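You operate a simulated robot arm through the tools that you are given. There is no shell and no other tool.

The job below is to be done with a simulated robot arm. You get a single attempt, and the scene is never put back.

## Task
Empty the buffer slide, push it in and brush the buffer's bed clean.
Fine: the disc goes on the black mat; use the blue brush and put it back. Set down upright: blue brush. What is to be rubbed or washed off counts as gone when no trace of it is left.
Where things are to end (x, y in the base frame): pink-edged disc within 6 cm of [32, -7].

Only the result counts: the job must be done as asked and must still hold three seconds after the hand-in. Knocking over, shifting, dropping, spilling or breaking anything else fails it.

## Robot
A 6-joint arm with a two-finger parallel gripper, fixed in place. Base frame: the origin is at the foot of the arm, x ahead of it, y to its left, z up; the work surface is at about z = 0. Units: cm, degrees, N and s.
With the tool pointing down near the work surface it reaches from about 16 to 42 cm from the base axis. Its first joint turns from -66.0 to 66.0 degrees. Payload 1.57 kg.
The tool frame sits at the grasp point between the pads (the TCP): z along the fingers, y along the line on which they close. The tips reach 3 cm beyond it. The gripper opens to 8 cm. The fingers are 1.7 cm wide and 1.2 cm thick; the gripper's body (4 by 8.2 cm) begins 8 cm behind the TCP.
Orientation is that of the tool frame in the base frame, as a unit quaternion [x, y, z, w]. With the fingers straight down and closing along the base's y, the tool's x points along the base's -x, its y along +y and its z along -z.

## Interface
- The arm moves only by the tool send_rows. Its argument "motion" is a list of rows, each a list of 3 entries, a list of its own where there are three numbers: the shift along the tool's x, y, z in cm, then the turn, a rotation vector about the tool's x, y, z in degrees, then the finger opening in cm, from 0 to 8. In form: [[[x, y, z], [wx, wy, wz], hand], ...]. A call has 1 to 20 rows; each row shifts and turns the commanded pose from where the row before left it, along the tool's axes as they then stand. Each row takes 0.2 s and may step no farther than 5 cm and 8.6 degrees from the row before; otherwise, or with a gripper value out of range, the whole call is refused. A pose out of reach is approached as far as the arm can. The call stops where the force on the tool passes 70 N (or 10 N more than at its start, if that is more) or the arm is blocked; 0.2 s more then pass. Each finger travels about 15.3 cm/s and halts on what it meets, pressing with about 38 N; the grip force reading is that of the motor and also rises with nothing between the fingers. The clock runs only during rows and for 0.2 s after the last one: add rows that do not move to give the fingers time. It gives the time, the measured TCP pose, the force on the tool (base axes), the opening and the grip force at its end, in the units of the frame above (readings bear some noise), with the torque about the TCP (base axes, N m) and any sound that the robot's microphone picked up.
- Cameras (640 x 400 px; columns grow to the right, rows downward): "scene" is fixed at [5.84, -34.91, 42.38]; the picture's right is [0.57, -0.82, 0.00], its down [-0.53, -0.37, -0.76] and it looks along [0.62, 0.44, -0.65] (base axes); focal length 214 px, centre (320, 200). "wrist" rides on the gripper at [7.2, -0.7, -12.2] in the tool frame; the picture's right is [0.09, 1.00, 0.00], its down [-0.84, 0.08, -0.54] and it looks along [-0.54, 0.05, 0.84] (tool axes); focal length 238 px, centre (320, 200). There is no depth. A picture from a camera that has moved, and an enlarged one, comes with that camera's place and axes in the base frame and with its lens. The place of the scene camera against the robot may be out by one fixed shift of up to 1.8 cm in any direction.
- get_image(camera): a new picture of that camera. The clock stands still meanwhile.
- enlarge(camera, box): a new picture of the part [left, top, right, bottom] of that camera's present view, enlarged. The clock stands still meanwhile.
- sign_off(): hands the job in; it is judged then, once.

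Places have to be worked out from the pictures, the camera data and where the tool is seen. Open the gripper and draw the arm clear of the work before you hand the job in, unless the task says otherwise.

The tools are called after "Emit:" as name(argument=value, ...) on one line, values as JSON. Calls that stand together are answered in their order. send_rows: Moves the arm, as the interface text tells. Its arguments: {"type":"object","properties":{"motion":{"type":"array","items":{"type":"array"}}},"required":["motion"]} The other tools are called the same way: get_image (camera) takes a picture; enlarge (camera, box) takes an enlarged picture of a part of a camera's view; sign_off () hands the job in.

At the start:

```text
time_s: 0.0
ee_pos: [22.85, 1.92, 29.74]
tool_rot: [0.001, 1.0, 0.001, 0.001]
force: [-0.1, 0.3, -0.9]
wrist_torque: [0.02, -0.01, 0.02]
grip_width: 8.0
gripper_force: 0.2
```

scene: 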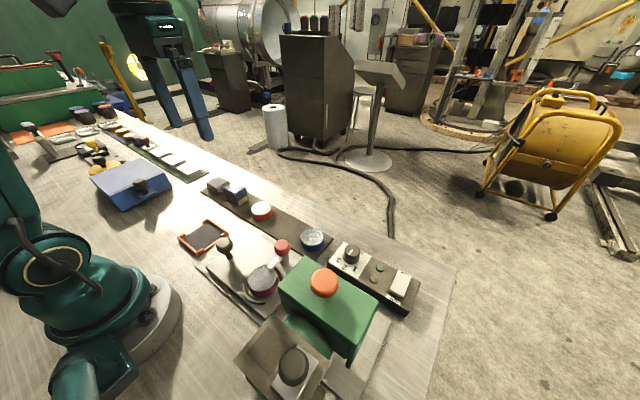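
wrist: 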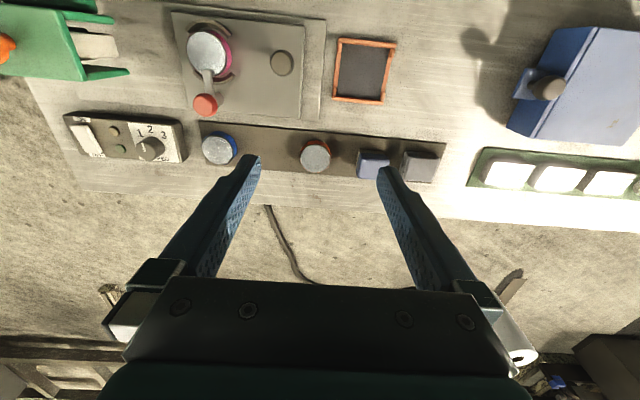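

I start by looking at both views more closely to find the slide, the disc, the mat and the brushes.

Emit:
enlarge(camera="scene", box=[160, 180, 440, 400])

Emit:
enlarge(camera="scene", box=[0, 40, 220, 220])

Emit:
enlarge(camera="wrist", box=[0, 0, 320, 200])

Emit:
enlarge(camera="wrist", box=[320, 0, 640, 240])

```text
1.82 times, centred on (300, 290) of scene
camera zoom: at [5.84, -34.91, 42.38], right [0.57, -0.82, 0.0], down [-0.53, -0.37, -0.76], along [0.62, 0.44, -0.65], focal length 390 px, centre (356, 36)
```

zoom: 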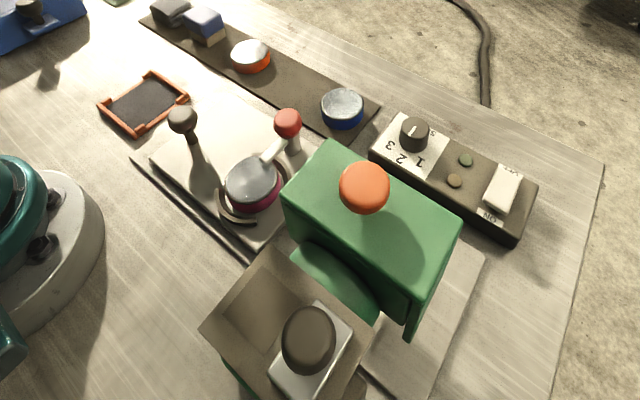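

```text
2.22 times, centred on (110, 130) of scene
camera zoom: at [5.84, -34.91, 42.38], right [0.57, -0.82, 0.0], down [-0.53, -0.37, -0.76], along [0.62, 0.44, -0.65], focal length 477 px, centre (787, 356)
```

zoom: 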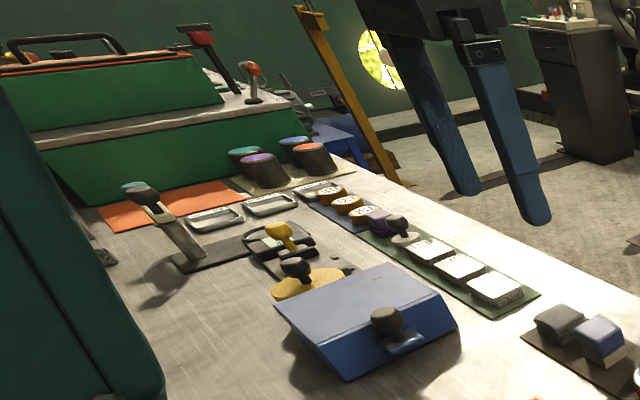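

```text
2.00 times, centred on (160, 100) of wrist
camera zoom: at [15.69, 1.34, 41.81], right [-0.09, 1.0, 0.0], down [0.84, 0.08, 0.54], along [0.54, 0.05, -0.84], focal length 477 px, centre (640, 400)
```

zoom: 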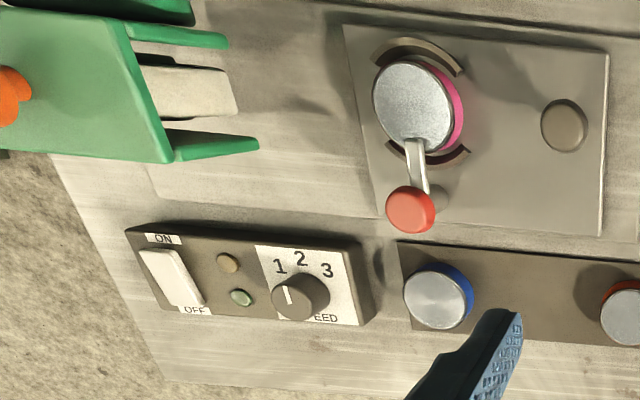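

```text
1.67 times, centred on (480, 120) of wrist
camera zoom: at [15.69, 1.34, 41.81], right [-0.09, 1.0, 0.0], down [0.84, 0.08, 0.54], along [0.54, 0.05, -0.84], focal length 397 px, centre (53, 333)
```

zoom: 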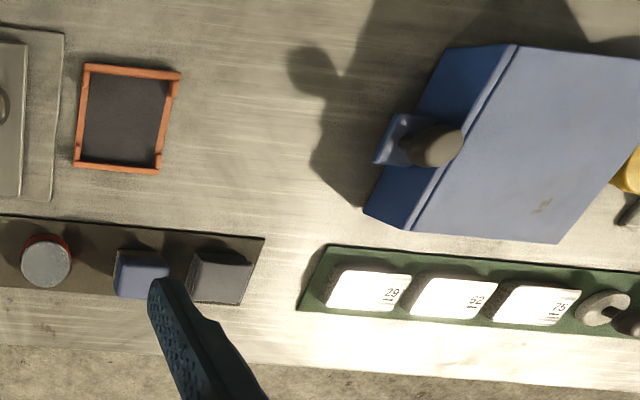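

The buffer looks to be the green machine, with the grey slide plate in front of it carrying the pink-edged disc under a red-knobbed lever. The dark strip at x≈32 looks like the mat with the blue brush on it. I move in for a closer look at the slide.

Emit:
send_rows(motion=[[[0.7, -2.9, 2.5], [0, 0, 0], 8], [[0.7, -2.9, 2.5], [0, 0, 0], 8], [[0.7, -2.9, 2.5], [0, 0, 0], 8], [[0.7, -2.9, 2.5], [0, 0, 0], 8]])

Emit:
get_image(camera="wrist")

```text
time_s: 1.0
ee_pos: [20.09, -9.76, 19.59]
tool_rot: [0.0, 1.0, 0.0, 0.001]
force: [1.4, 0.2, -0.3]
wrist_torque: [0.0, 0.0, 0.0]
grip_width: 8.02
gripper_force: 0.1
```

```text
taken
camera wrist: at [12.93, -10.35, 31.65], right [-0.09, 1.0, 0.0], down [0.84, 0.08, 0.54], along [0.54, 0.05, -0.84], focal length 238 px, centre (320, 200)
```

wrist: 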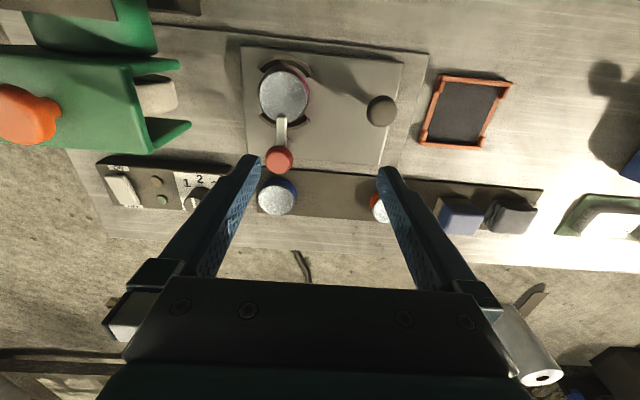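

Emit:
enlarge(camera="wrist", box=[220, 20, 440, 180])

Emit:
enlarge(camera="wrist", box=[0, 0, 260, 170])

Emit:
enlarge(camera="wrist", box=[380, 60, 560, 240])

Emit:
enlarge(camera="scene", box=[190, 240, 330, 340])

```text
2.50 times, centred on (330, 100) of wrist
camera zoom: at [12.93, -10.35, 31.65], right [-0.09, 1.0, 0.0], down [0.84, 0.08, 0.54], along [0.54, 0.05, -0.84], focal length 596 px, centre (295, 450)
```

zoom: 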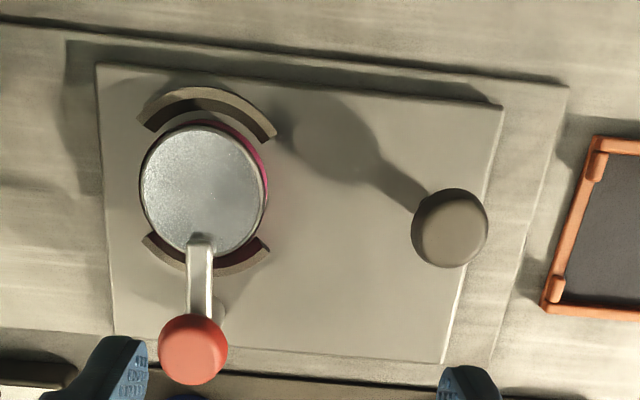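

```text
2.35 times, centred on (130, 85) of wrist
camera zoom: at [12.93, -10.35, 31.65], right [-0.09, 1.0, 0.0], down [0.84, 0.08, 0.54], along [0.54, 0.05, -0.84], focal length 561 px, centre (767, 471)
```

zoom: 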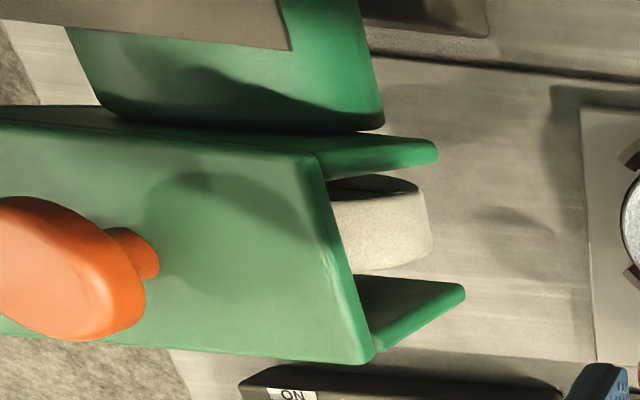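

```text
2.22 times, centred on (470, 150) of wrist
camera zoom: at [12.93, -10.35, 31.65], right [-0.09, 1.0, 0.0], down [0.84, 0.08, 0.54], along [0.54, 0.05, -0.84], focal length 530 px, centre (-13, 311)
```

zoom: 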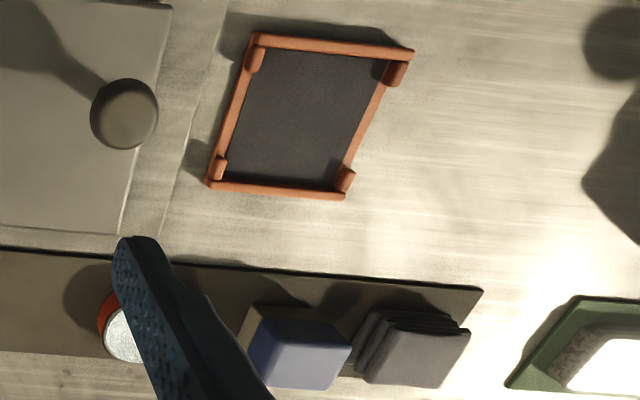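

```text
4.00 times, centred on (260, 290) of scene
camera zoom: at [5.84, -34.91, 42.38], right [0.57, -0.82, 0.0], down [-0.53, -0.37, -0.76], along [0.62, 0.44, -0.65], focal length 858 px, centre (560, -160)
```

zoom: 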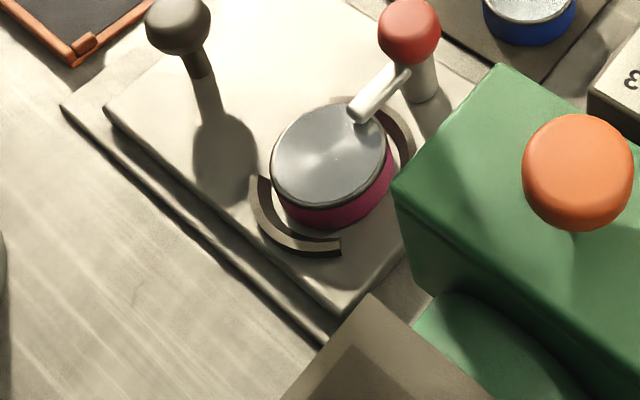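

The disc (about 5.3 cm across, top near (17.8, -13.9, 4.3)) sits between two arc stops, and the red-knobbed arm reaches over its edge. I zoom in further on the lever, the bed and the brush before touching anything.

Emit:
enlarge(camera="scene", box=[262, 232, 302, 272])

Emit:
enlarge(camera="scene", box=[240, 235, 310, 305])

Emit:
enlarge(camera="scene", box=[270, 330, 400, 400])

Emit:
enlarge(camera="scene", box=[200, 170, 340, 260])

Emit:
enlarge(camera="wrist", box=[240, 30, 330, 190])

```text
10.00 times, centred on (282, 252) of scene
camera zoom: at [5.84, -34.91, 42.38], right [0.57, -0.82, 0.0], down [-0.53, -0.37, -0.76], along [0.62, 0.44, -0.65], focal length 2145 px, centre (700, -320)
```

zoom: 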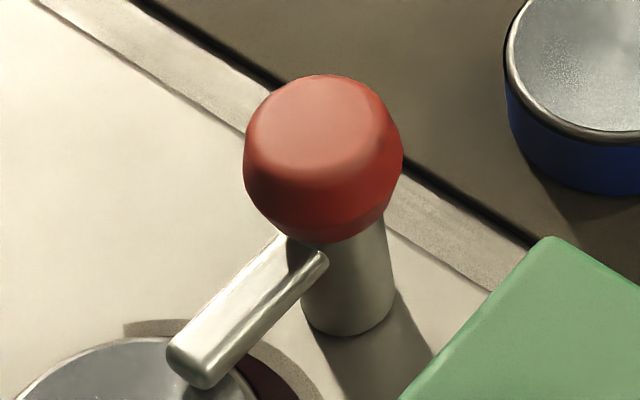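

```text
5.71 times, centred on (275, 270) of scene
camera zoom: at [5.84, -34.91, 42.38], right [0.57, -0.82, 0.0], down [-0.53, -0.37, -0.76], along [0.62, 0.44, -0.65], focal length 1226 px, centre (577, -200)
```

zoom: 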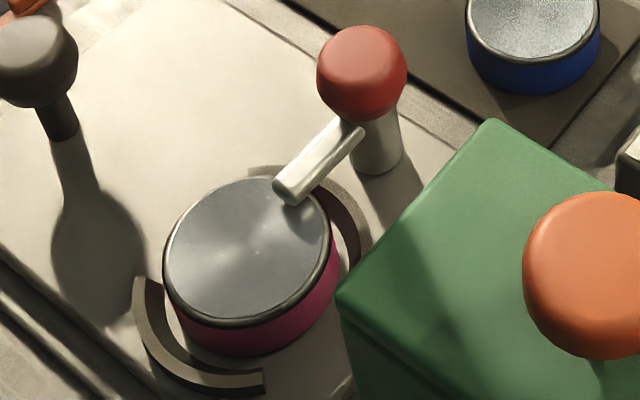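

```text
4.92 times, centred on (335, 365) of scene
camera zoom: at [5.84, -34.91, 42.38], right [0.57, -0.82, 0.0], down [-0.53, -0.37, -0.76], along [0.62, 0.44, -0.65], focal length 1056 px, centre (246, -612)
```

zoom: 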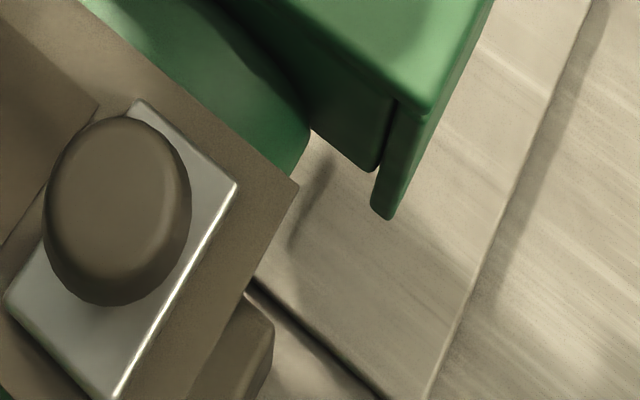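

```text
4.44 times, centred on (270, 215) of scene
camera zoom: at [5.84, -34.91, 42.38], right [0.57, -0.82, 0.0], down [-0.53, -0.37, -0.76], along [0.62, 0.44, -0.65], focal length 953 px, centre (542, 133)
```

zoom: 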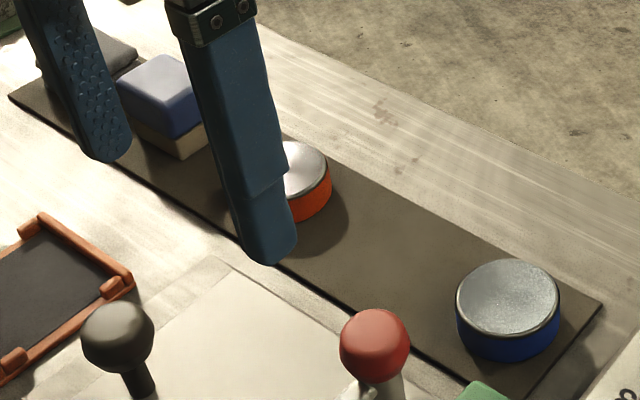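

```text
2.50 times, centred on (285, 110) of wrist
camera zoom: at [12.93, -10.35, 31.65], right [-0.09, 1.0, 0.0], down [0.84, 0.08, 0.54], along [0.54, 0.05, -0.84], focal length 596 px, centre (408, 425)
```

zoom: 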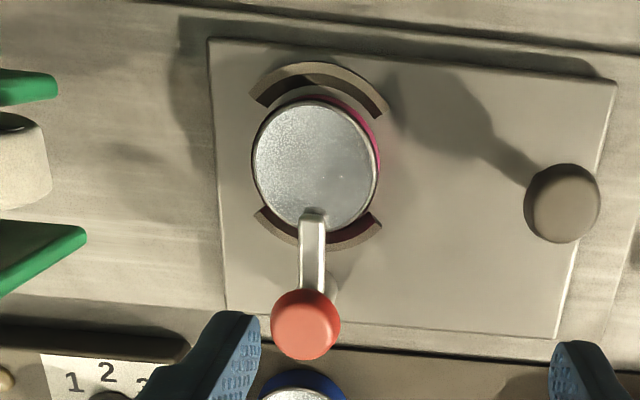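

The lever is a vertical post (about (23.8, -13.9)) with a red cap and an arm swivelled over the disc's edge, so it must be swung aside first. I move the open gripper above the cap and check the alignment.

Emit:
send_rows(motion=[[[-1.23, -1.38, 2.53], [0, 0, 0], 8], [[-1.23, -1.38, 2.53], [0, 0, 0], 8], [[-1.23, -1.38, 2.53], [0, 0, 0], 8], [[0, 0, 0], [0, 0, 0], 8]])

Emit:
get_image(camera="wrist")

Emit:
enlarge(camera="wrist", box=[200, 0, 440, 220])

Emit:
enlarge(camera="scene", box=[190, 200, 350, 320])

```text
time_s: 2.0
ee_pos: [23.8, -13.96, 11.92]
tool_rot: [0.0, 1.0, 0.0, 0.001]
force: [0.1, -0.8, -0.2]
wrist_torque: [0.0, -0.02, 0.0]
grip_width: 7.98
gripper_force: 0.1
```

```text
taken
camera wrist: at [16.7, -14.52, 24.1], right [-0.09, 1.0, 0.0], down [0.84, 0.08, 0.54], along [0.54, 0.05, -0.84], focal length 238 px, centre (320, 200)
```

wrist: 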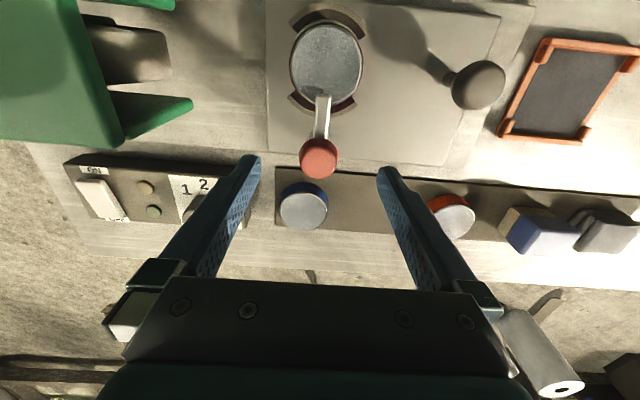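

```text
1.82 times, centred on (320, 110) of wrist
camera zoom: at [16.7, -14.52, 24.1], right [-0.09, 1.0, 0.0], down [0.84, 0.08, 0.54], along [0.54, 0.05, -0.84], focal length 433 px, centre (320, 364)
```

zoom: 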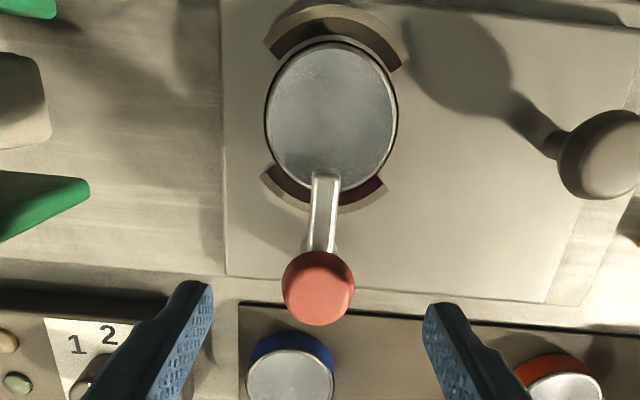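

```text
3.33 times, centred on (270, 260) of scene
camera zoom: at [5.84, -34.91, 42.38], right [0.57, -0.82, 0.0], down [-0.53, -0.37, -0.76], along [0.62, 0.44, -0.65], focal length 715 px, centre (487, 0)
```

zoom: 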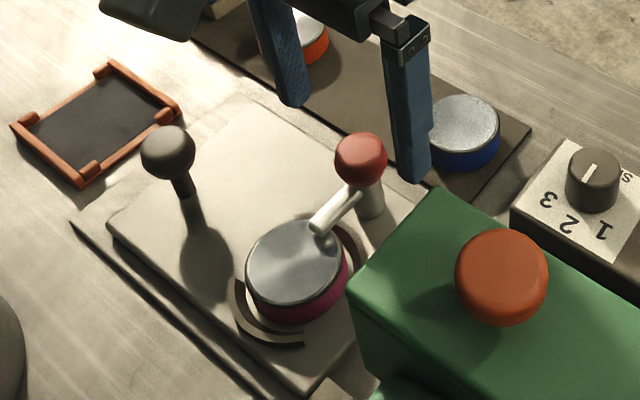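

The cap sits at about (23.9, -13.95, 6.9), right under the tool. I lower onto it and close gently on it.

Emit:
send_rows(motion=[[[-0.05, 0, 2.5], [0, 0, 0], 6], [[-0.05, 0, 2.5], [0, 0, 0], 6], [[0, 0, 0], [0, 0, 0], 5], [[0, 0, 0], [0, 0, 0], 2.5], [[0, 0, 0], [0, 0, 0], 2.5], [[0, 0, 0], [0, 0, 0], 2.5]])

Emit:
enlarge(camera="wrist", box=[200, 0, 440, 250])

Emit:
enlarge(camera="scene", box=[190, 200, 350, 320])

```text
time_s: 3.4
ee_pos: [23.94, -13.8, 7.11]
tool_rot: [0.0, 1.0, -0.001, 0.0]
force: [0.6, -11.3, -5.4]
wrist_torque: [0.18, 0.03, 0.0]
grip_width: 3.52
gripper_force: 5.5
```

```text
1.60 times, centred on (320, 125) of wrist
camera zoom: at [16.76, -14.44, 19.17], right [-0.09, 1.0, 0.0], down [0.84, 0.08, 0.54], along [0.54, 0.05, -0.84], focal length 381 px, centre (320, 320)
```

zoom: 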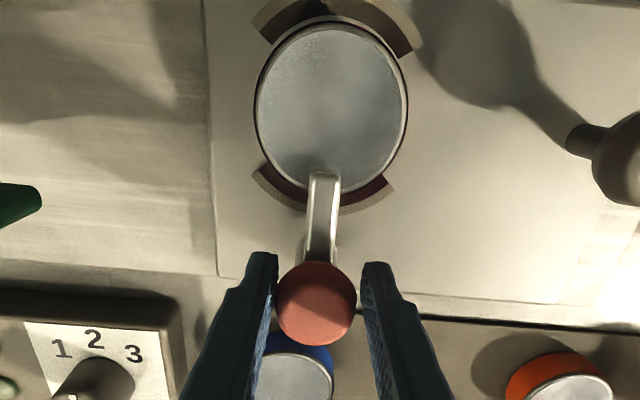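

```text
3.33 times, centred on (270, 260) of scene
camera zoom: at [5.84, -34.91, 42.37], right [0.57, -0.82, 0.0], down [-0.53, -0.37, -0.76], along [0.62, 0.44, -0.65], focal length 715 px, centre (487, 0)
```

zoom: 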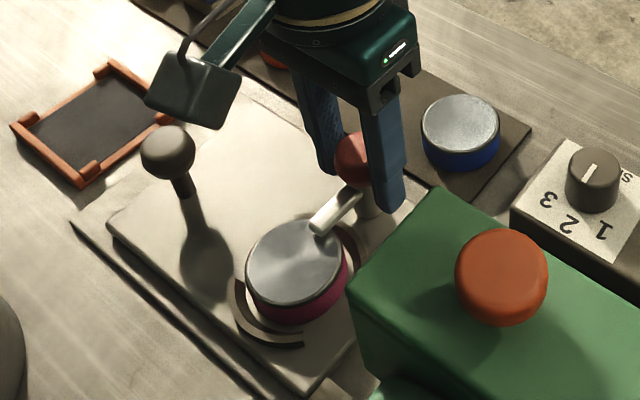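

The -y finger touched the cap first (y force -11 N), so I shift slightly toward -y and let the fingers finish closing.

Emit:
send_rows(motion=[[[0, -0.1, 0], [0, 0, 0], 2], [[0, 0, 0], [0, 0, 0], 2], [[0, 0, 0], [0, 0, 0], 2]])

```text
time_s: 4.2
ee_pos: [23.88, -14.07, 7.1]
tool_rot: [0.0, 1.0, -0.001, 0.001]
force: [-1.0, -14.4, 0.4]
wrist_torque: [0.05, 0.05, -0.01]
grip_width: 3.32
gripper_force: 7.5
```

Not settled yet; I wait a few more steps with the fingers closing.

Emit:
send_rows(motion=[[[0, 0, 0], [0, 0, 0], 1], [[0, 0, 0], [0, 0, 0], 1], [[0, 0, 0], [0, 0, 0], 1], [[0, 0, 0], [0, 0, 0], 1]])

Emit:
enlarge(camera="wrist", box=[240, 100, 400, 220])

```text
time_s: 5.2
ee_pos: [23.8, -13.97, 7.16]
tool_rot: [-0.001, 1.0, -0.001, 0.001]
force: [-2.2, -30.1, -8.7]
wrist_torque: [0.61, -0.84, -0.07]
grip_width: 3.18
gripper_force: 40.1
```

```text
3.33 times, centred on (320, 160) of wrist
camera zoom: at [16.76, -14.58, 19.18], right [-0.09, 1.0, 0.0], down [0.84, 0.08, 0.54], along [0.54, 0.05, -0.84], focal length 794 px, centre (320, 333)
```

zoom: 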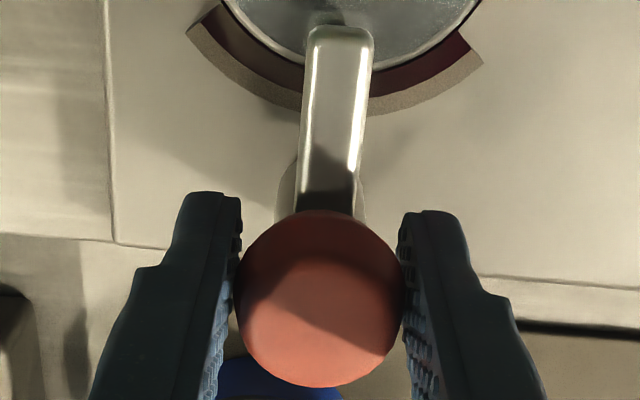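

The cap is gripped at 40 N with a side load; I ease the tool a bit toward -y to relieve it and then begin turning the arm away (clockwise seen from above).

Emit:
send_rows(motion=[[[0, -0.1, 0], [0, 0, 0], 1], [[0, 0, 0], [0, 0, 0], 1]])

```text
time_s: 5.8
ee_pos: [23.9, -14.02, 7.01]
tool_rot: [-0.001, 1.0, -0.002, 0.0]
force: [10.3, -15.6, -2.8]
wrist_torque: [0.19, 1.08, 0.0]
grip_width: 3.15
gripper_force: 40.3
```

Emit:
send_rows(motion=[[[0, -0.05, 0], [0, 0, 4], 1], [[0, 0, 0], [0, 0, 6], 1], [[0, 0, 0], [0, 0, 6], 1], [[0, 0, 0], [0, 0, 0], 1]])

Emit:
enlarge(camera="wrist", box=[200, 0, 440, 220])

Emit:
enlarge(camera="scene", box=[190, 200, 350, 320])

```text
time_s: 6.8
ee_pos: [23.86, -14.01, 7.05]
tool_rot: [0.14, 0.99, 0.0, 0.001]
force: [19.1, 2.9, -10.9]
wrist_torque: [0.07, 0.48, -0.01]
grip_width: 3.19
gripper_force: 40.4
```

```text
1.82 times, centred on (320, 110) of wrist
camera zoom: at [16.84, -12.62, 19.17], right [0.19, 0.98, 0.0], down [0.82, -0.16, 0.54], along [0.53, -0.1, -0.84], focal length 433 px, centre (320, 364)
```

zoom: 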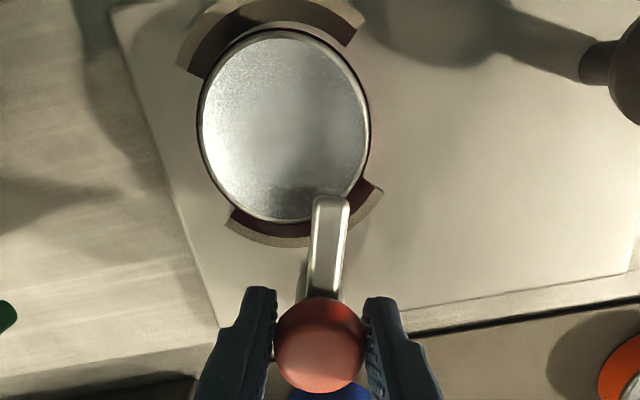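

```text
3.33 times, centred on (270, 260) of scene
camera zoom: at [5.84, -34.91, 42.37], right [0.57, -0.82, 0.0], down [-0.53, -0.37, -0.76], along [0.62, 0.44, -0.65], focal length 715 px, centre (487, 0)
```

zoom: 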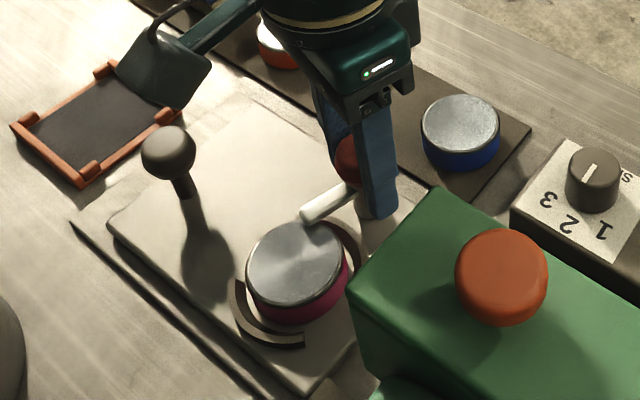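

The arm swings with the cap. I keep turning in the same direction toward about 90 degrees.

Emit:
send_rows(motion=[[[0, 0, 0], [0, 0, 7], 1], [[0, 0, 0], [0, 0, 7], 1], [[0, 0, 0], [0, 0, 7], 1], [[0, 0, 0], [0, 0, 7], 1], [[0, 0, 0], [0, 0, 7], 1], [[0, 0, 0], [0, 0, 0], 1]])

Emit:
enlarge(camera="scene", box=[190, 200, 350, 320])

```text
time_s: 8.2
ee_pos: [23.94, -14.17, 7.18]
tool_rot: [0.431, 0.902, 0.001, 0.003]
force: [27.4, 2.6, -27.8]
wrist_torque: [-0.15, 0.62, 0.05]
grip_width: 3.21
gripper_force: 40.4
```

```text
3.33 times, centred on (270, 260) of scene
camera zoom: at [5.84, -34.91, 42.37], right [0.57, -0.82, 0.0], down [-0.53, -0.37, -0.76], along [0.62, 0.44, -0.65], focal length 715 px, centre (487, 0)
```

zoom: 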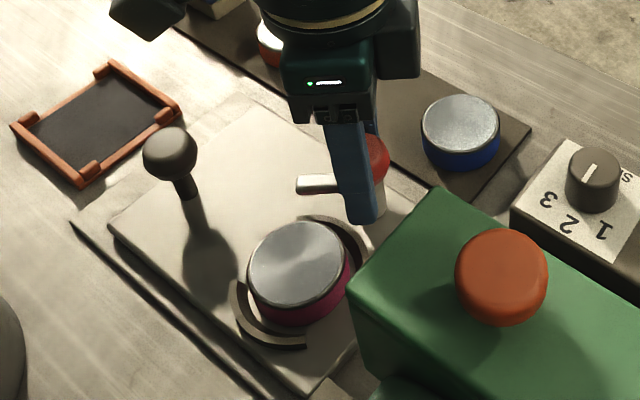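

The arm has swung 51 degrees. I relieve the small side load and turn the rest of the way.

Emit:
send_rows(motion=[[[-0.08, 0.09, 0.1], [0, 0, 0], 1], [[0, 0, 0], [0, 0, 7], 1], [[0, 0, 0], [0, 0, 7], 1], [[0, 0, 0], [0, 0, 7], 1], [[0, 0, 0], [0, 0, 7], 1], [[0, 0, 0], [0, 0, 7], 1], [[0, 0, 0], [0, 0, 0], 1]])

Emit:
enlarge(camera="scene", box=[190, 200, 350, 320])

```text
time_s: 9.8
ee_pos: [23.88, -14.04, 6.99]
tool_rot: [0.683, 0.731, -0.001, 0.002]
force: [6.2, 1.9, 32.8]
wrist_torque: [-0.16, 0.35, -0.02]
grip_width: 3.17
gripper_force: 40.1
```

```text
3.33 times, centred on (270, 260) of scene
camera zoom: at [5.83, -34.9, 42.38], right [0.57, -0.82, 0.0], down [-0.53, -0.37, -0.76], along [0.62, 0.44, -0.65], focal length 715 px, centre (487, 0)
```

zoom: 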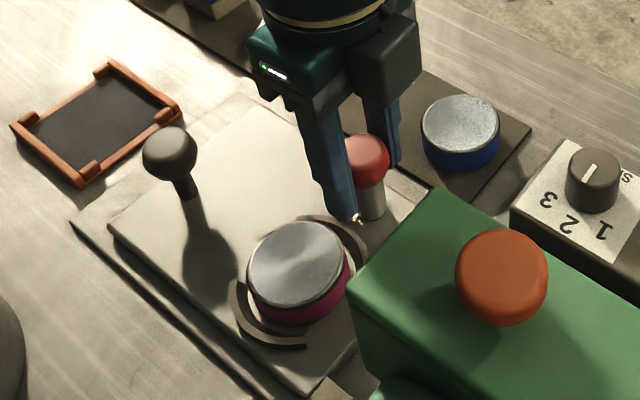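

The arm is now turned about 86 degrees. I open just slightly (so the near finger does not touch the disc) and lift straight up.

Emit:
send_rows(motion=[[[0, 0, 0], [0, 0, 0], 3.9], [[0, 0, 0], [0, 0, 0], 3.9], [[0, 0, -1], [0, 0, 0], 3.9], [[0, 0, -3], [0, 0, 0], 3.9], [[0, 0, -3], [0, 0, 0], 3.9], [[0, 0, -3], [0, 0, 0], 5], [[0, 0, 0], [0, 0, 0], 5]])

Emit:
enlarge(camera="scene", box=[190, 200, 350, 320])

Emit:
get_image(camera="wrist")

```text
time_s: 11.4
ee_pos: [23.89, -14.23, 17.13]
tool_rot: [0.682, 0.731, 0.001, 0.0]
force: [-0.1, 0.3, -0.1]
wrist_torque: [-0.03, 0.04, -0.01]
grip_width: 4.98
gripper_force: 0.1
```

```text
3.33 times, centred on (270, 260) of scene
camera zoom: at [5.84, -34.91, 42.38], right [0.57, -0.82, 0.0], down [-0.53, -0.37, -0.76], along [0.62, 0.44, -0.65], focal length 715 px, centre (487, 0)
```

zoom: 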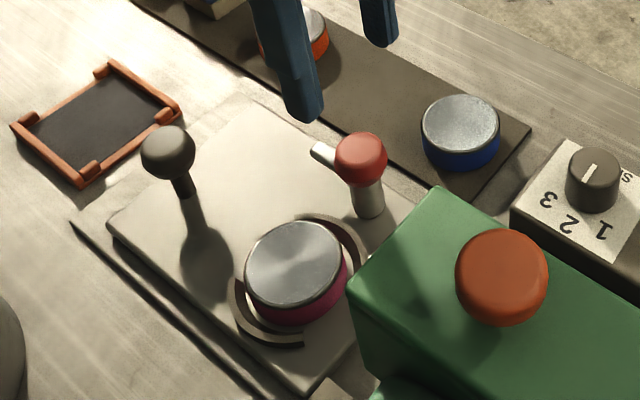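

```text
taken
camera wrist: at [22.85, -7.0, 29.16], right [0.99, 0.16, 0.0], down [0.14, -0.83, 0.54], along [0.09, -0.54, -0.84], focal length 238 px, centre (320, 200)
```

wrist: 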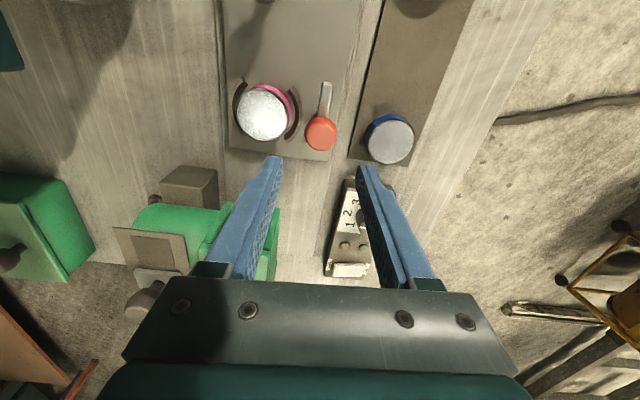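

The lever now points to +y and the disc is free. I turn the tool back to its original heading and move above the disc.

Emit:
send_rows(motion=[[[0, 0, 0], [0, 0, -8.6], 8], [[0, 0, 0], [0, 0, -8.6], 8], [[0, 0, 0], [0, 0, -8.6], 8], [[0, 0, 0], [0, 0, -8.6], 8], [[0, 0, 0], [0, 0, -8.6], 8], [[0, 0, 0], [0, 0, -8.6], 8], [[0, 0, 0], [0, 0, -8.6], 8], [[0, 0, 0], [0, 0, -8.6], 8], [[0, 0, 0], [0, 0, -8.6], 8], [[0, 0, 0], [0, 0, -8.6], 8], [[3, 0.15, 1], [0, 0, 0], 8], [[3, 0.15, 3], [0, 0, 0], 8], [[0, 0, 0], [0, 0, 0], 8]])

Emit:
get_image(camera="wrist")

Emit:
enlarge(camera="wrist", box=[240, 100, 400, 220])

```text
time_s: 14.2
ee_pos: [17.85, -13.93, 13.06]
tool_rot: [0.0, 1.0, -0.001, 0.002]
force: [0.5, -0.5, 0.7]
wrist_torque: [0.0, 0.0, -0.05]
grip_width: 7.99
gripper_force: 0.2
```

```text
taken
camera wrist: at [10.77, -14.52, 25.17], right [-0.09, 1.0, 0.0], down [0.84, 0.08, 0.54], along [0.54, 0.05, -0.84], focal length 238 px, centre (320, 200)
```

wrist: 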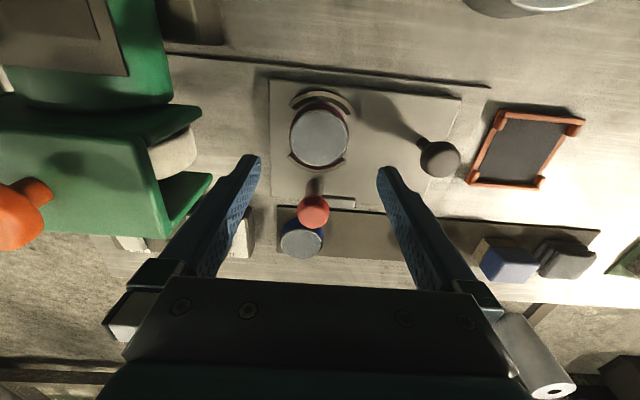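

```text
3.33 times, centred on (320, 160) of wrist
camera zoom: at [10.77, -14.52, 25.17], right [-0.09, 1.0, 0.0], down [0.84, 0.08, 0.54], along [0.54, 0.05, -0.84], focal length 794 px, centre (320, 333)
```

zoom: 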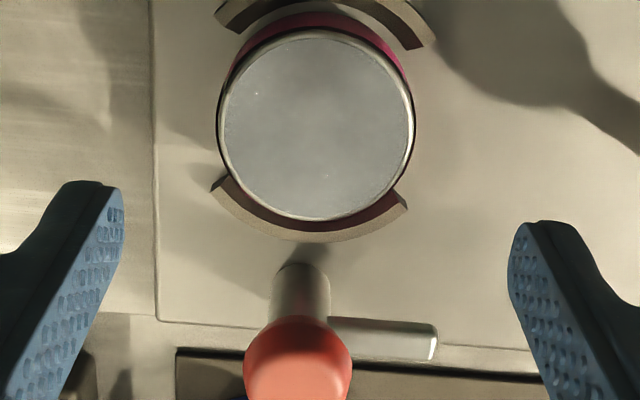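

The disc centre is at about (17.65, -14.0) and the stops leave a clear gap on the ±y sides from x≈15.2 to 20.1. I lower the open fingers around it and check the height from the scene view.

Emit:
send_rows(motion=[[[0.2, -0.07, 3], [0, 0, 0], 8], [[0, 0, 3], [0, 0, 0], 8], [[0, 0, 1.2], [0, 0, 0], 8], [[0, 0, 0], [0, 0, 0], 8]])

Emit:
enlarge(camera="scene", box=[200, 220, 320, 320])

Emit:
enlarge(camera="wrist", box=[220, 120, 420, 270])

```text
time_s: 15.2
ee_pos: [17.86, -13.77, 5.94]
tool_rot: [0.0, 1.0, 0.0, 0.0]
force: [0.2, 0.5, -0.5]
wrist_torque: [-0.03, 0.01, -0.01]
grip_width: 8.01
gripper_force: 0.0
```

```text
4.00 times, centred on (260, 270) of scene
camera zoom: at [5.84, -34.91, 42.38], right [0.57, -0.82, 0.0], down [-0.53, -0.37, -0.76], along [0.62, 0.44, -0.65], focal length 858 px, centre (560, -80)
```

zoom: 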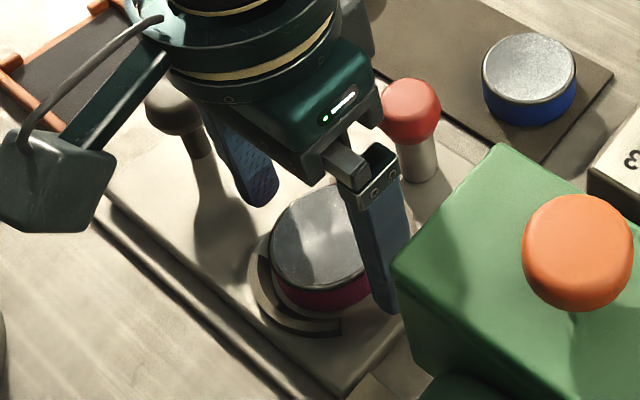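

```text
2.67 times, centred on (320, 195) of wrist
camera zoom: at [10.64, -14.44, 18.04], right [-0.09, 1.0, 0.0], down [0.84, 0.08, 0.54], along [0.54, 0.05, -0.84], focal length 636 px, centre (320, 213)
```

zoom: 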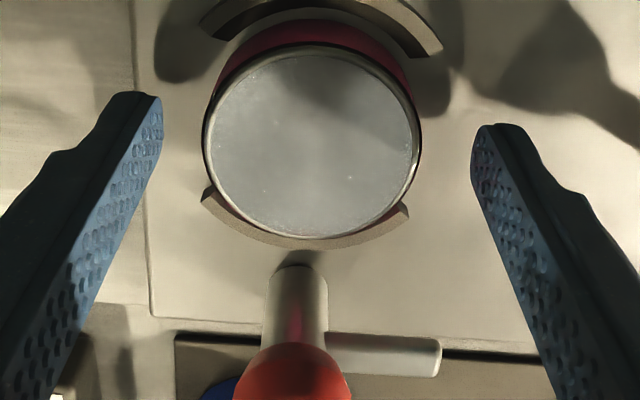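

The disc is about 0.3 cm nearer the base and 0.1 cm further -y than the tool axis, so I correct that, lower a little and close on it.

Emit:
send_rows(motion=[[[0.25, -0.12, 0], [0, 0, 0], 8], [[0, 0, 0.4], [0, 0, 0], 8], [[0, 0, 0.4], [0, 0, 0], 8], [[0, 0, 0], [0, 0, 0], 8]])

Emit:
enlarge(camera="scene", box=[230, 240, 310, 310])

```text
time_s: 16.2
ee_pos: [17.62, -14.01, 5.1]
tool_rot: [0.0, 1.0, 0.001, 0.0]
force: [0.1, 0.2, -0.5]
wrist_torque: [-0.01, -0.03, -0.03]
grip_width: 8.02
gripper_force: 0.2
```

```text
5.71 times, centred on (270, 275) of scene
camera zoom: at [5.84, -34.91, 42.38], right [0.57, -0.82, 0.0], down [-0.53, -0.37, -0.76], along [0.62, 0.44, -0.65], focal length 1226 px, centre (606, -229)
```

zoom: 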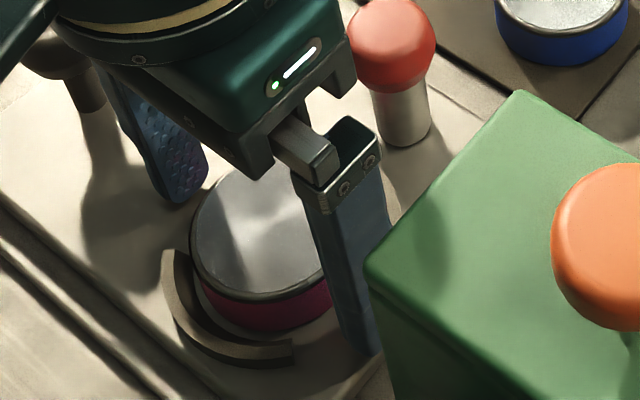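

The fingers straddle the disc cleanly; I close on its rim.

Emit:
send_rows(motion=[[[0, 0, 0], [0, 0, 0], 6], [[0, 0, 0], [0, 0, 0], 4], [[0, 0, 0], [0, 0, 0], 4], [[0, 0, 0], [0, 0, 0], 4], [[0, 0, 0], [0, 0, 0], 4]])

Emit:
enlarge(camera="wrist", box=[220, 100, 420, 250])

```text
time_s: 17.4
ee_pos: [17.53, -14.04, 5.0]
tool_rot: [-0.001, 1.0, -0.001, 0.0]
force: [0.6, -0.7, 0.5]
wrist_torque: [0.06, 0.0, -0.03]
grip_width: 5.3
gripper_force: 38.2
```

```text
2.67 times, centred on (320, 175) of wrist
camera zoom: at [10.42, -14.62, 17.21], right [-0.09, 1.0, 0.0], down [0.84, 0.08, 0.54], along [0.54, 0.05, -0.84], focal length 636 px, centre (320, 267)
```

zoom: 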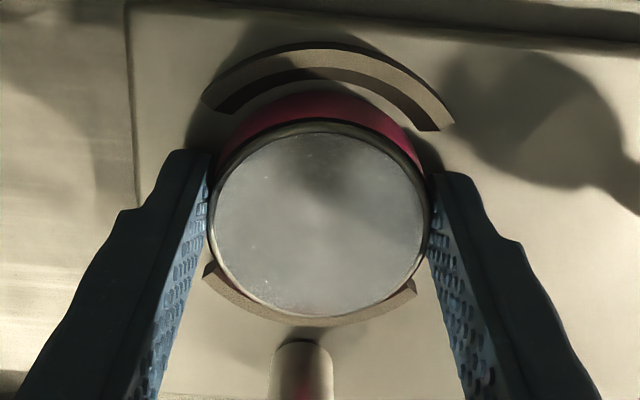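

The disc is held at 38 N with 5.3 cm opening. I lift it a little straight up and check that it comes free.

Emit:
send_rows(motion=[[[0, 0, -0.5], [0, 0, 0], 4], [[0, 0, -1], [0, 0, 0], 4], [[0, 0, -2], [0, 0, 0], 4], [[0, 0, 0], [0, 0, 0], 4]])

Emit:
enlarge(camera="scene", box=[210, 220, 330, 320])

```text
time_s: 18.4
ee_pos: [17.44, -14.0, 8.46]
tool_rot: [-0.001, 1.0, 0.001, 0.001]
force: [0.4, -0.7, -3.8]
wrist_torque: [-0.04, 0.03, 0.0]
grip_width: 5.29
gripper_force: 37.7
```

```text
4.00 times, centred on (270, 270) of scene
camera zoom: at [5.84, -34.91, 42.38], right [0.57, -0.82, 0.0], down [-0.53, -0.37, -0.76], along [0.62, 0.44, -0.65], focal length 858 px, centre (520, -80)
```

zoom: 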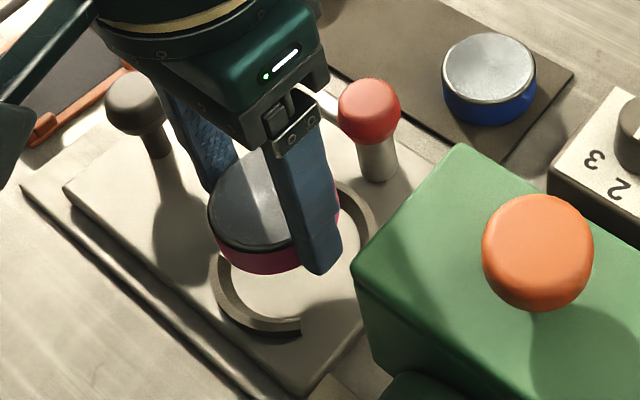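

The disc is free. I raise it and carry it over to the free place on the mat between the blue- and orange-edged discs.

Emit:
send_rows(motion=[[[0, 0, -4], [0, 0, 0], 4], [[-3.7, 1.9, -0.5], [0, 0, 0], 4], [[-3.7, 1.9, 0], [0, 0, 0], 4], [[-3.7, 1.9, 0], [0, 0, 0], 4], [[-3.6, 1.8, 0], [0, 0, 0], 4], [[0, 0, 0], [0, 0, 0], 4]])

Emit:
get_image(camera="wrist")

Emit:
enlarge(camera="scene", box=[190, 160, 350, 280])

```text
time_s: 19.8
ee_pos: [32.39, -6.48, 13.09]
tool_rot: [-0.001, 1.0, 0.0, 0.0]
force: [0.3, -0.5, -4.0]
wrist_torque: [-0.06, -0.01, -0.01]
grip_width: 5.29
gripper_force: 38.4
```

```text
taken
camera wrist: at [25.23, -7.08, 25.18], right [-0.09, 1.0, 0.0], down [0.84, 0.08, 0.54], along [0.54, 0.05, -0.84], focal length 238 px, centre (320, 200)
```

wrist: 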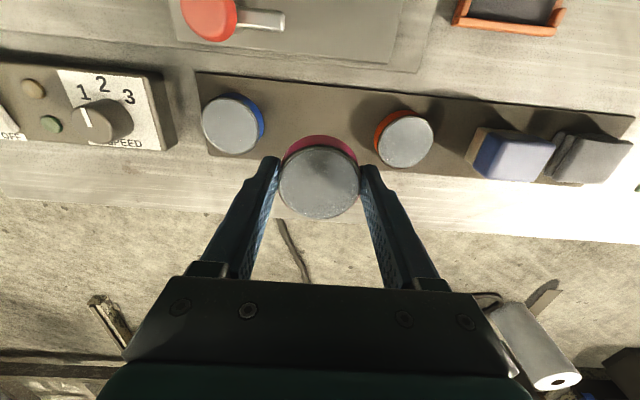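

```text
3.33 times, centred on (270, 220) of scene
camera zoom: at [5.84, -34.91, 42.38], right [0.57, -0.82, 0.0], down [-0.53, -0.37, -0.76], along [0.62, 0.44, -0.65], focal length 715 px, centre (487, 133)
```

zoom: 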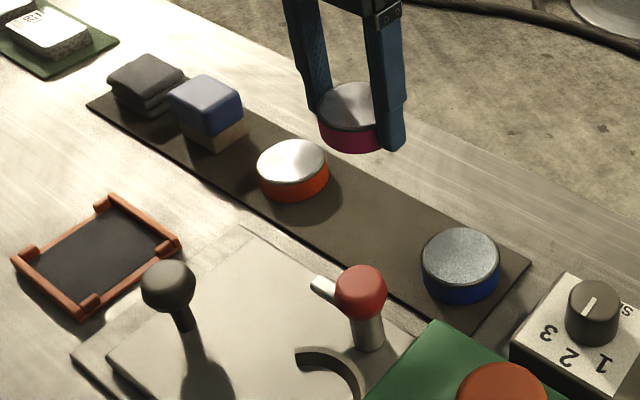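

The free place on the mat spans x≈28.4–36.1 with its neighbours at y≈-14.9 and 1.8, so (32.3, -6.5) is a good spot. I lower the disc toward the mat.

Emit:
send_rows(motion=[[[0.1, 0, 4], [0, 0, 0], 4], [[0, 0, 3.6], [0, 0, 0], 4], [[0, 0, 1], [0, 0, 0], 4], [[0, 0, 0], [0, 0, 0], 4]])

Emit:
enlarge(camera="scene", box=[240, 180, 340, 260])

```text
time_s: 20.8
ee_pos: [32.31, -6.43, 4.45]
tool_rot: [0.0, 1.0, 0.0, 0.0]
force: [0.1, 0.5, -3.6]
wrist_torque: [-0.01, -0.03, -0.01]
grip_width: 5.32
gripper_force: 38.3
```

```text
5.00 times, centred on (290, 220) of scene
camera zoom: at [5.84, -34.91, 42.38], right [0.57, -0.82, 0.0], down [-0.53, -0.37, -0.76], along [0.62, 0.44, -0.65], focal length 1072 px, centre (470, 100)
```

zoom: 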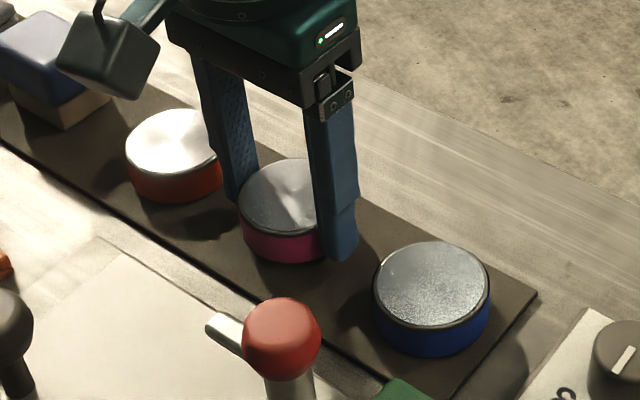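

The disc is hanging just above the mat with room on both sides. I go down in small steps watching the vertical force.

Emit:
send_rows(motion=[[[0, 0, 0.25], [0, 0, 0], 4], [[0, 0, 0.2], [0, 0, 0], 4], [[0, 0, 0], [0, 0, 0], 4]])

```text
time_s: 21.6
ee_pos: [32.2, -6.42, 3.97]
tool_rot: [0.0, 1.0, 0.0, 0.001]
force: [-0.6, -0.4, -4.0]
wrist_torque: [-0.01, 0.01, 0.03]
grip_width: 5.31
gripper_force: 38.1
```

Emit:
send_rows(motion=[[[0, 0, 0.15], [0, 0, 0], 4], [[0, 0, 0.15], [0, 0, 0], 4], [[0, 0, 0], [0, 0, 0], 4]])

Emit:
enlarge(camera="scene", box=[265, 200, 315, 240])

```text
time_s: 22.4
ee_pos: [32.09, -6.45, 3.61]
tool_rot: [0.001, 1.0, 0.0, 0.001]
force: [-4.5, 2.2, 12.4]
wrist_torque: [0.26, 0.11, 0.01]
grip_width: 5.28
gripper_force: 37.8
```

```text
10.00 times, centred on (290, 220) of scene
camera zoom: at [5.83, -34.91, 42.38], right [0.57, -0.82, 0.0], down [-0.53, -0.37, -0.76], along [0.62, 0.44, -0.65], focal length 2145 px, centre (620, 0)
```

zoom: 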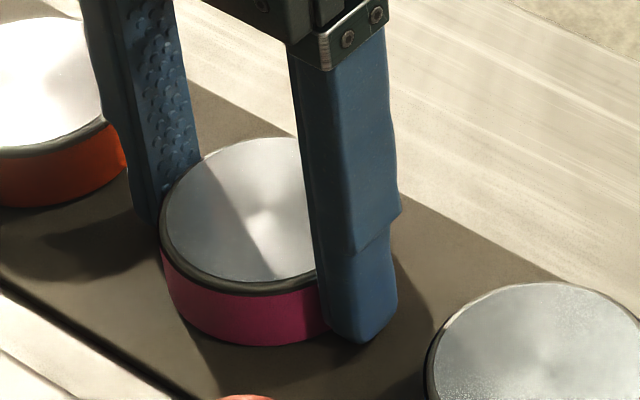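

Contact: vertical force rose to +12 N, the disc sits on the mat. I open moderately and lift straight up.

Emit:
send_rows(motion=[[[0, 0, 0], [0, 0, 0], 6.2], [[0, 0, 0], [0, 0, 0], 6.2], [[0, 0, -1], [0, 0, 0], 6.2], [[0, 0, -4], [0, 0, 0], 6.2], [[0, 0, -4.5], [0, 0, 0], 6.2], [[0, 0, 0], [0, 0, 0], 6.2]])

Emit:
get_image(camera="wrist")

Emit:
enlarge(camera="scene", box=[190, 180, 350, 300])

```text
time_s: 23.8
ee_pos: [32.18, -6.56, 13.08]
tool_rot: [0.0, 1.0, 0.0, 0.0]
force: [-1.0, 0.1, 0.1]
wrist_torque: [0.05, 0.01, -0.01]
grip_width: 6.21
gripper_force: 0.0
```

```text
taken
camera wrist: at [25.02, -7.13, 25.3], right [-0.09, 1.0, 0.0], down [0.84, 0.08, 0.54], along [0.54, 0.05, -0.84], focal length 238 px, centre (320, 200)
```

wrist: 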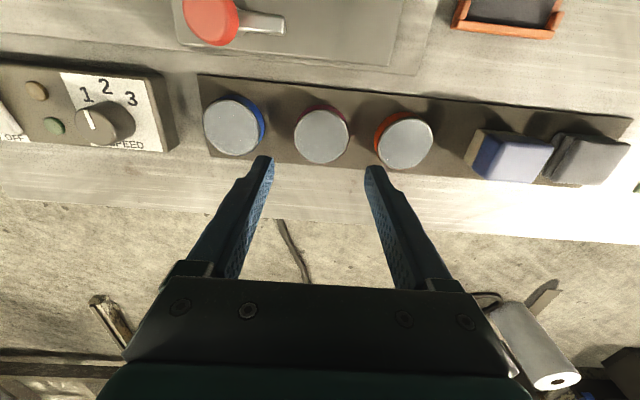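

```text
3.33 times, centred on (270, 240) of scene
camera zoom: at [5.84, -34.91, 42.38], right [0.57, -0.82, 0.0], down [-0.53, -0.37, -0.76], along [0.62, 0.44, -0.65], focal length 715 px, centre (487, 67)
```

zoom: 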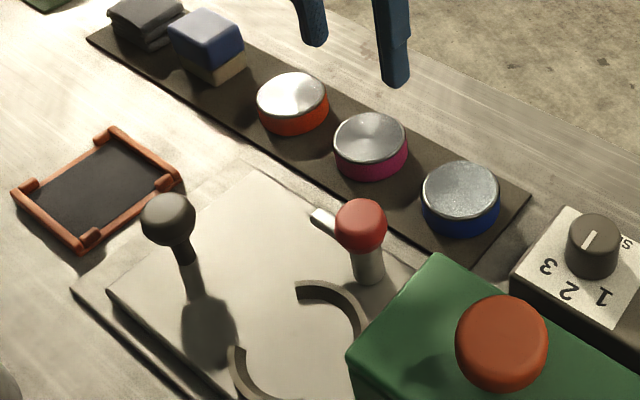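

The pink-edged disc is on the mat at about (32.2, -6.5). Next I go above the slide's dark knob, turning the tool by 90 degrees so the camera looks toward the machine along the slide.

Emit:
send_rows(motion=[[[3.6, 0.8, -1], [0, 0, 0], 6.2], [[3.6, 0.8, -1], [0, 0, 0], 6.2], [[3.6, 0.8, -1], [0, 0, 0], 6.2], [[3.5, 0.75, 0], [0, 0, 0], 6.2], [[0, 0, 0], [0, 0, 8.5], 6.2], [[0, 0, 0], [0, 0, 8.5], 6.2], [[0, 0, 0], [0, 0, 8.5], 6.2], [[0, 0, 0], [0, 0, 8.5], 6.2], [[0, 0, 0], [0, 0, 8.5], 6.2], [[0, 0, 0], [0, 0, 8.5], 6.2], [[0, 0, 0], [0, 0, 8.5], 6.2], [[0, 0, 0], [0, 0, 8.5], 6.2], [[0, 0, 0], [0, 0, 8.5], 6.2], [[0, 0, 0], [0, 0, 8.5], 6.2], [[0, 0, 0], [0, 0, 5], 6.2], [[0, 0, 0], [0, 0, 0], 6.2]])

Emit:
get_image(camera="wrist")

Emit:
enlarge(camera="wrist", box=[200, 60, 440, 260])

```text
time_s: 27.2
ee_pos: [17.68, -3.29, 16.09]
tool_rot: [0.708, 0.707, 0.0, 0.0]
force: [-0.8, -0.2, 0.0]
wrist_torque: [-0.02, 0.01, -0.06]
grip_width: 6.2
gripper_force: 0.1
```

```text
taken
camera wrist: at [17.2, 3.94, 28.29], right [1.0, 0.09, 0.0], down [0.08, -0.84, 0.54], along [0.05, -0.54, -0.84], focal length 238 px, centre (320, 200)
```

wrist: 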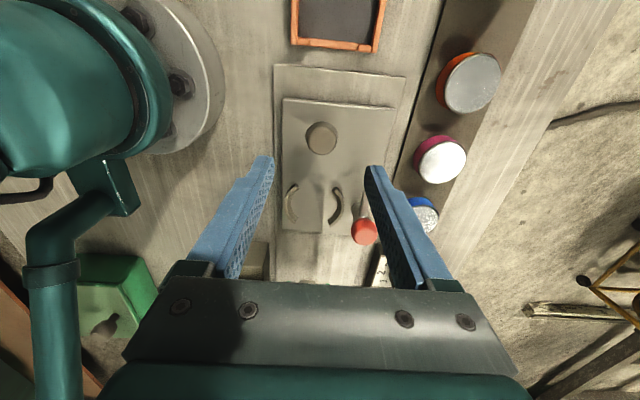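

```text
2.00 times, centred on (320, 160) of wrist
camera zoom: at [17.2, 3.94, 28.29], right [1.0, 0.09, 0.0], down [0.08, -0.84, 0.54], along [0.05, -0.54, -0.84], focal length 477 px, centre (320, 280)
```

zoom: 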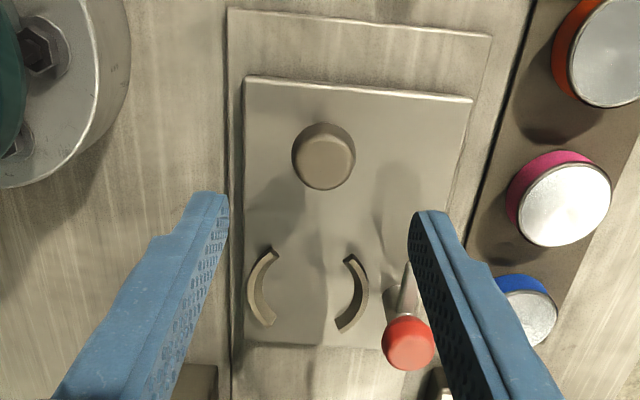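

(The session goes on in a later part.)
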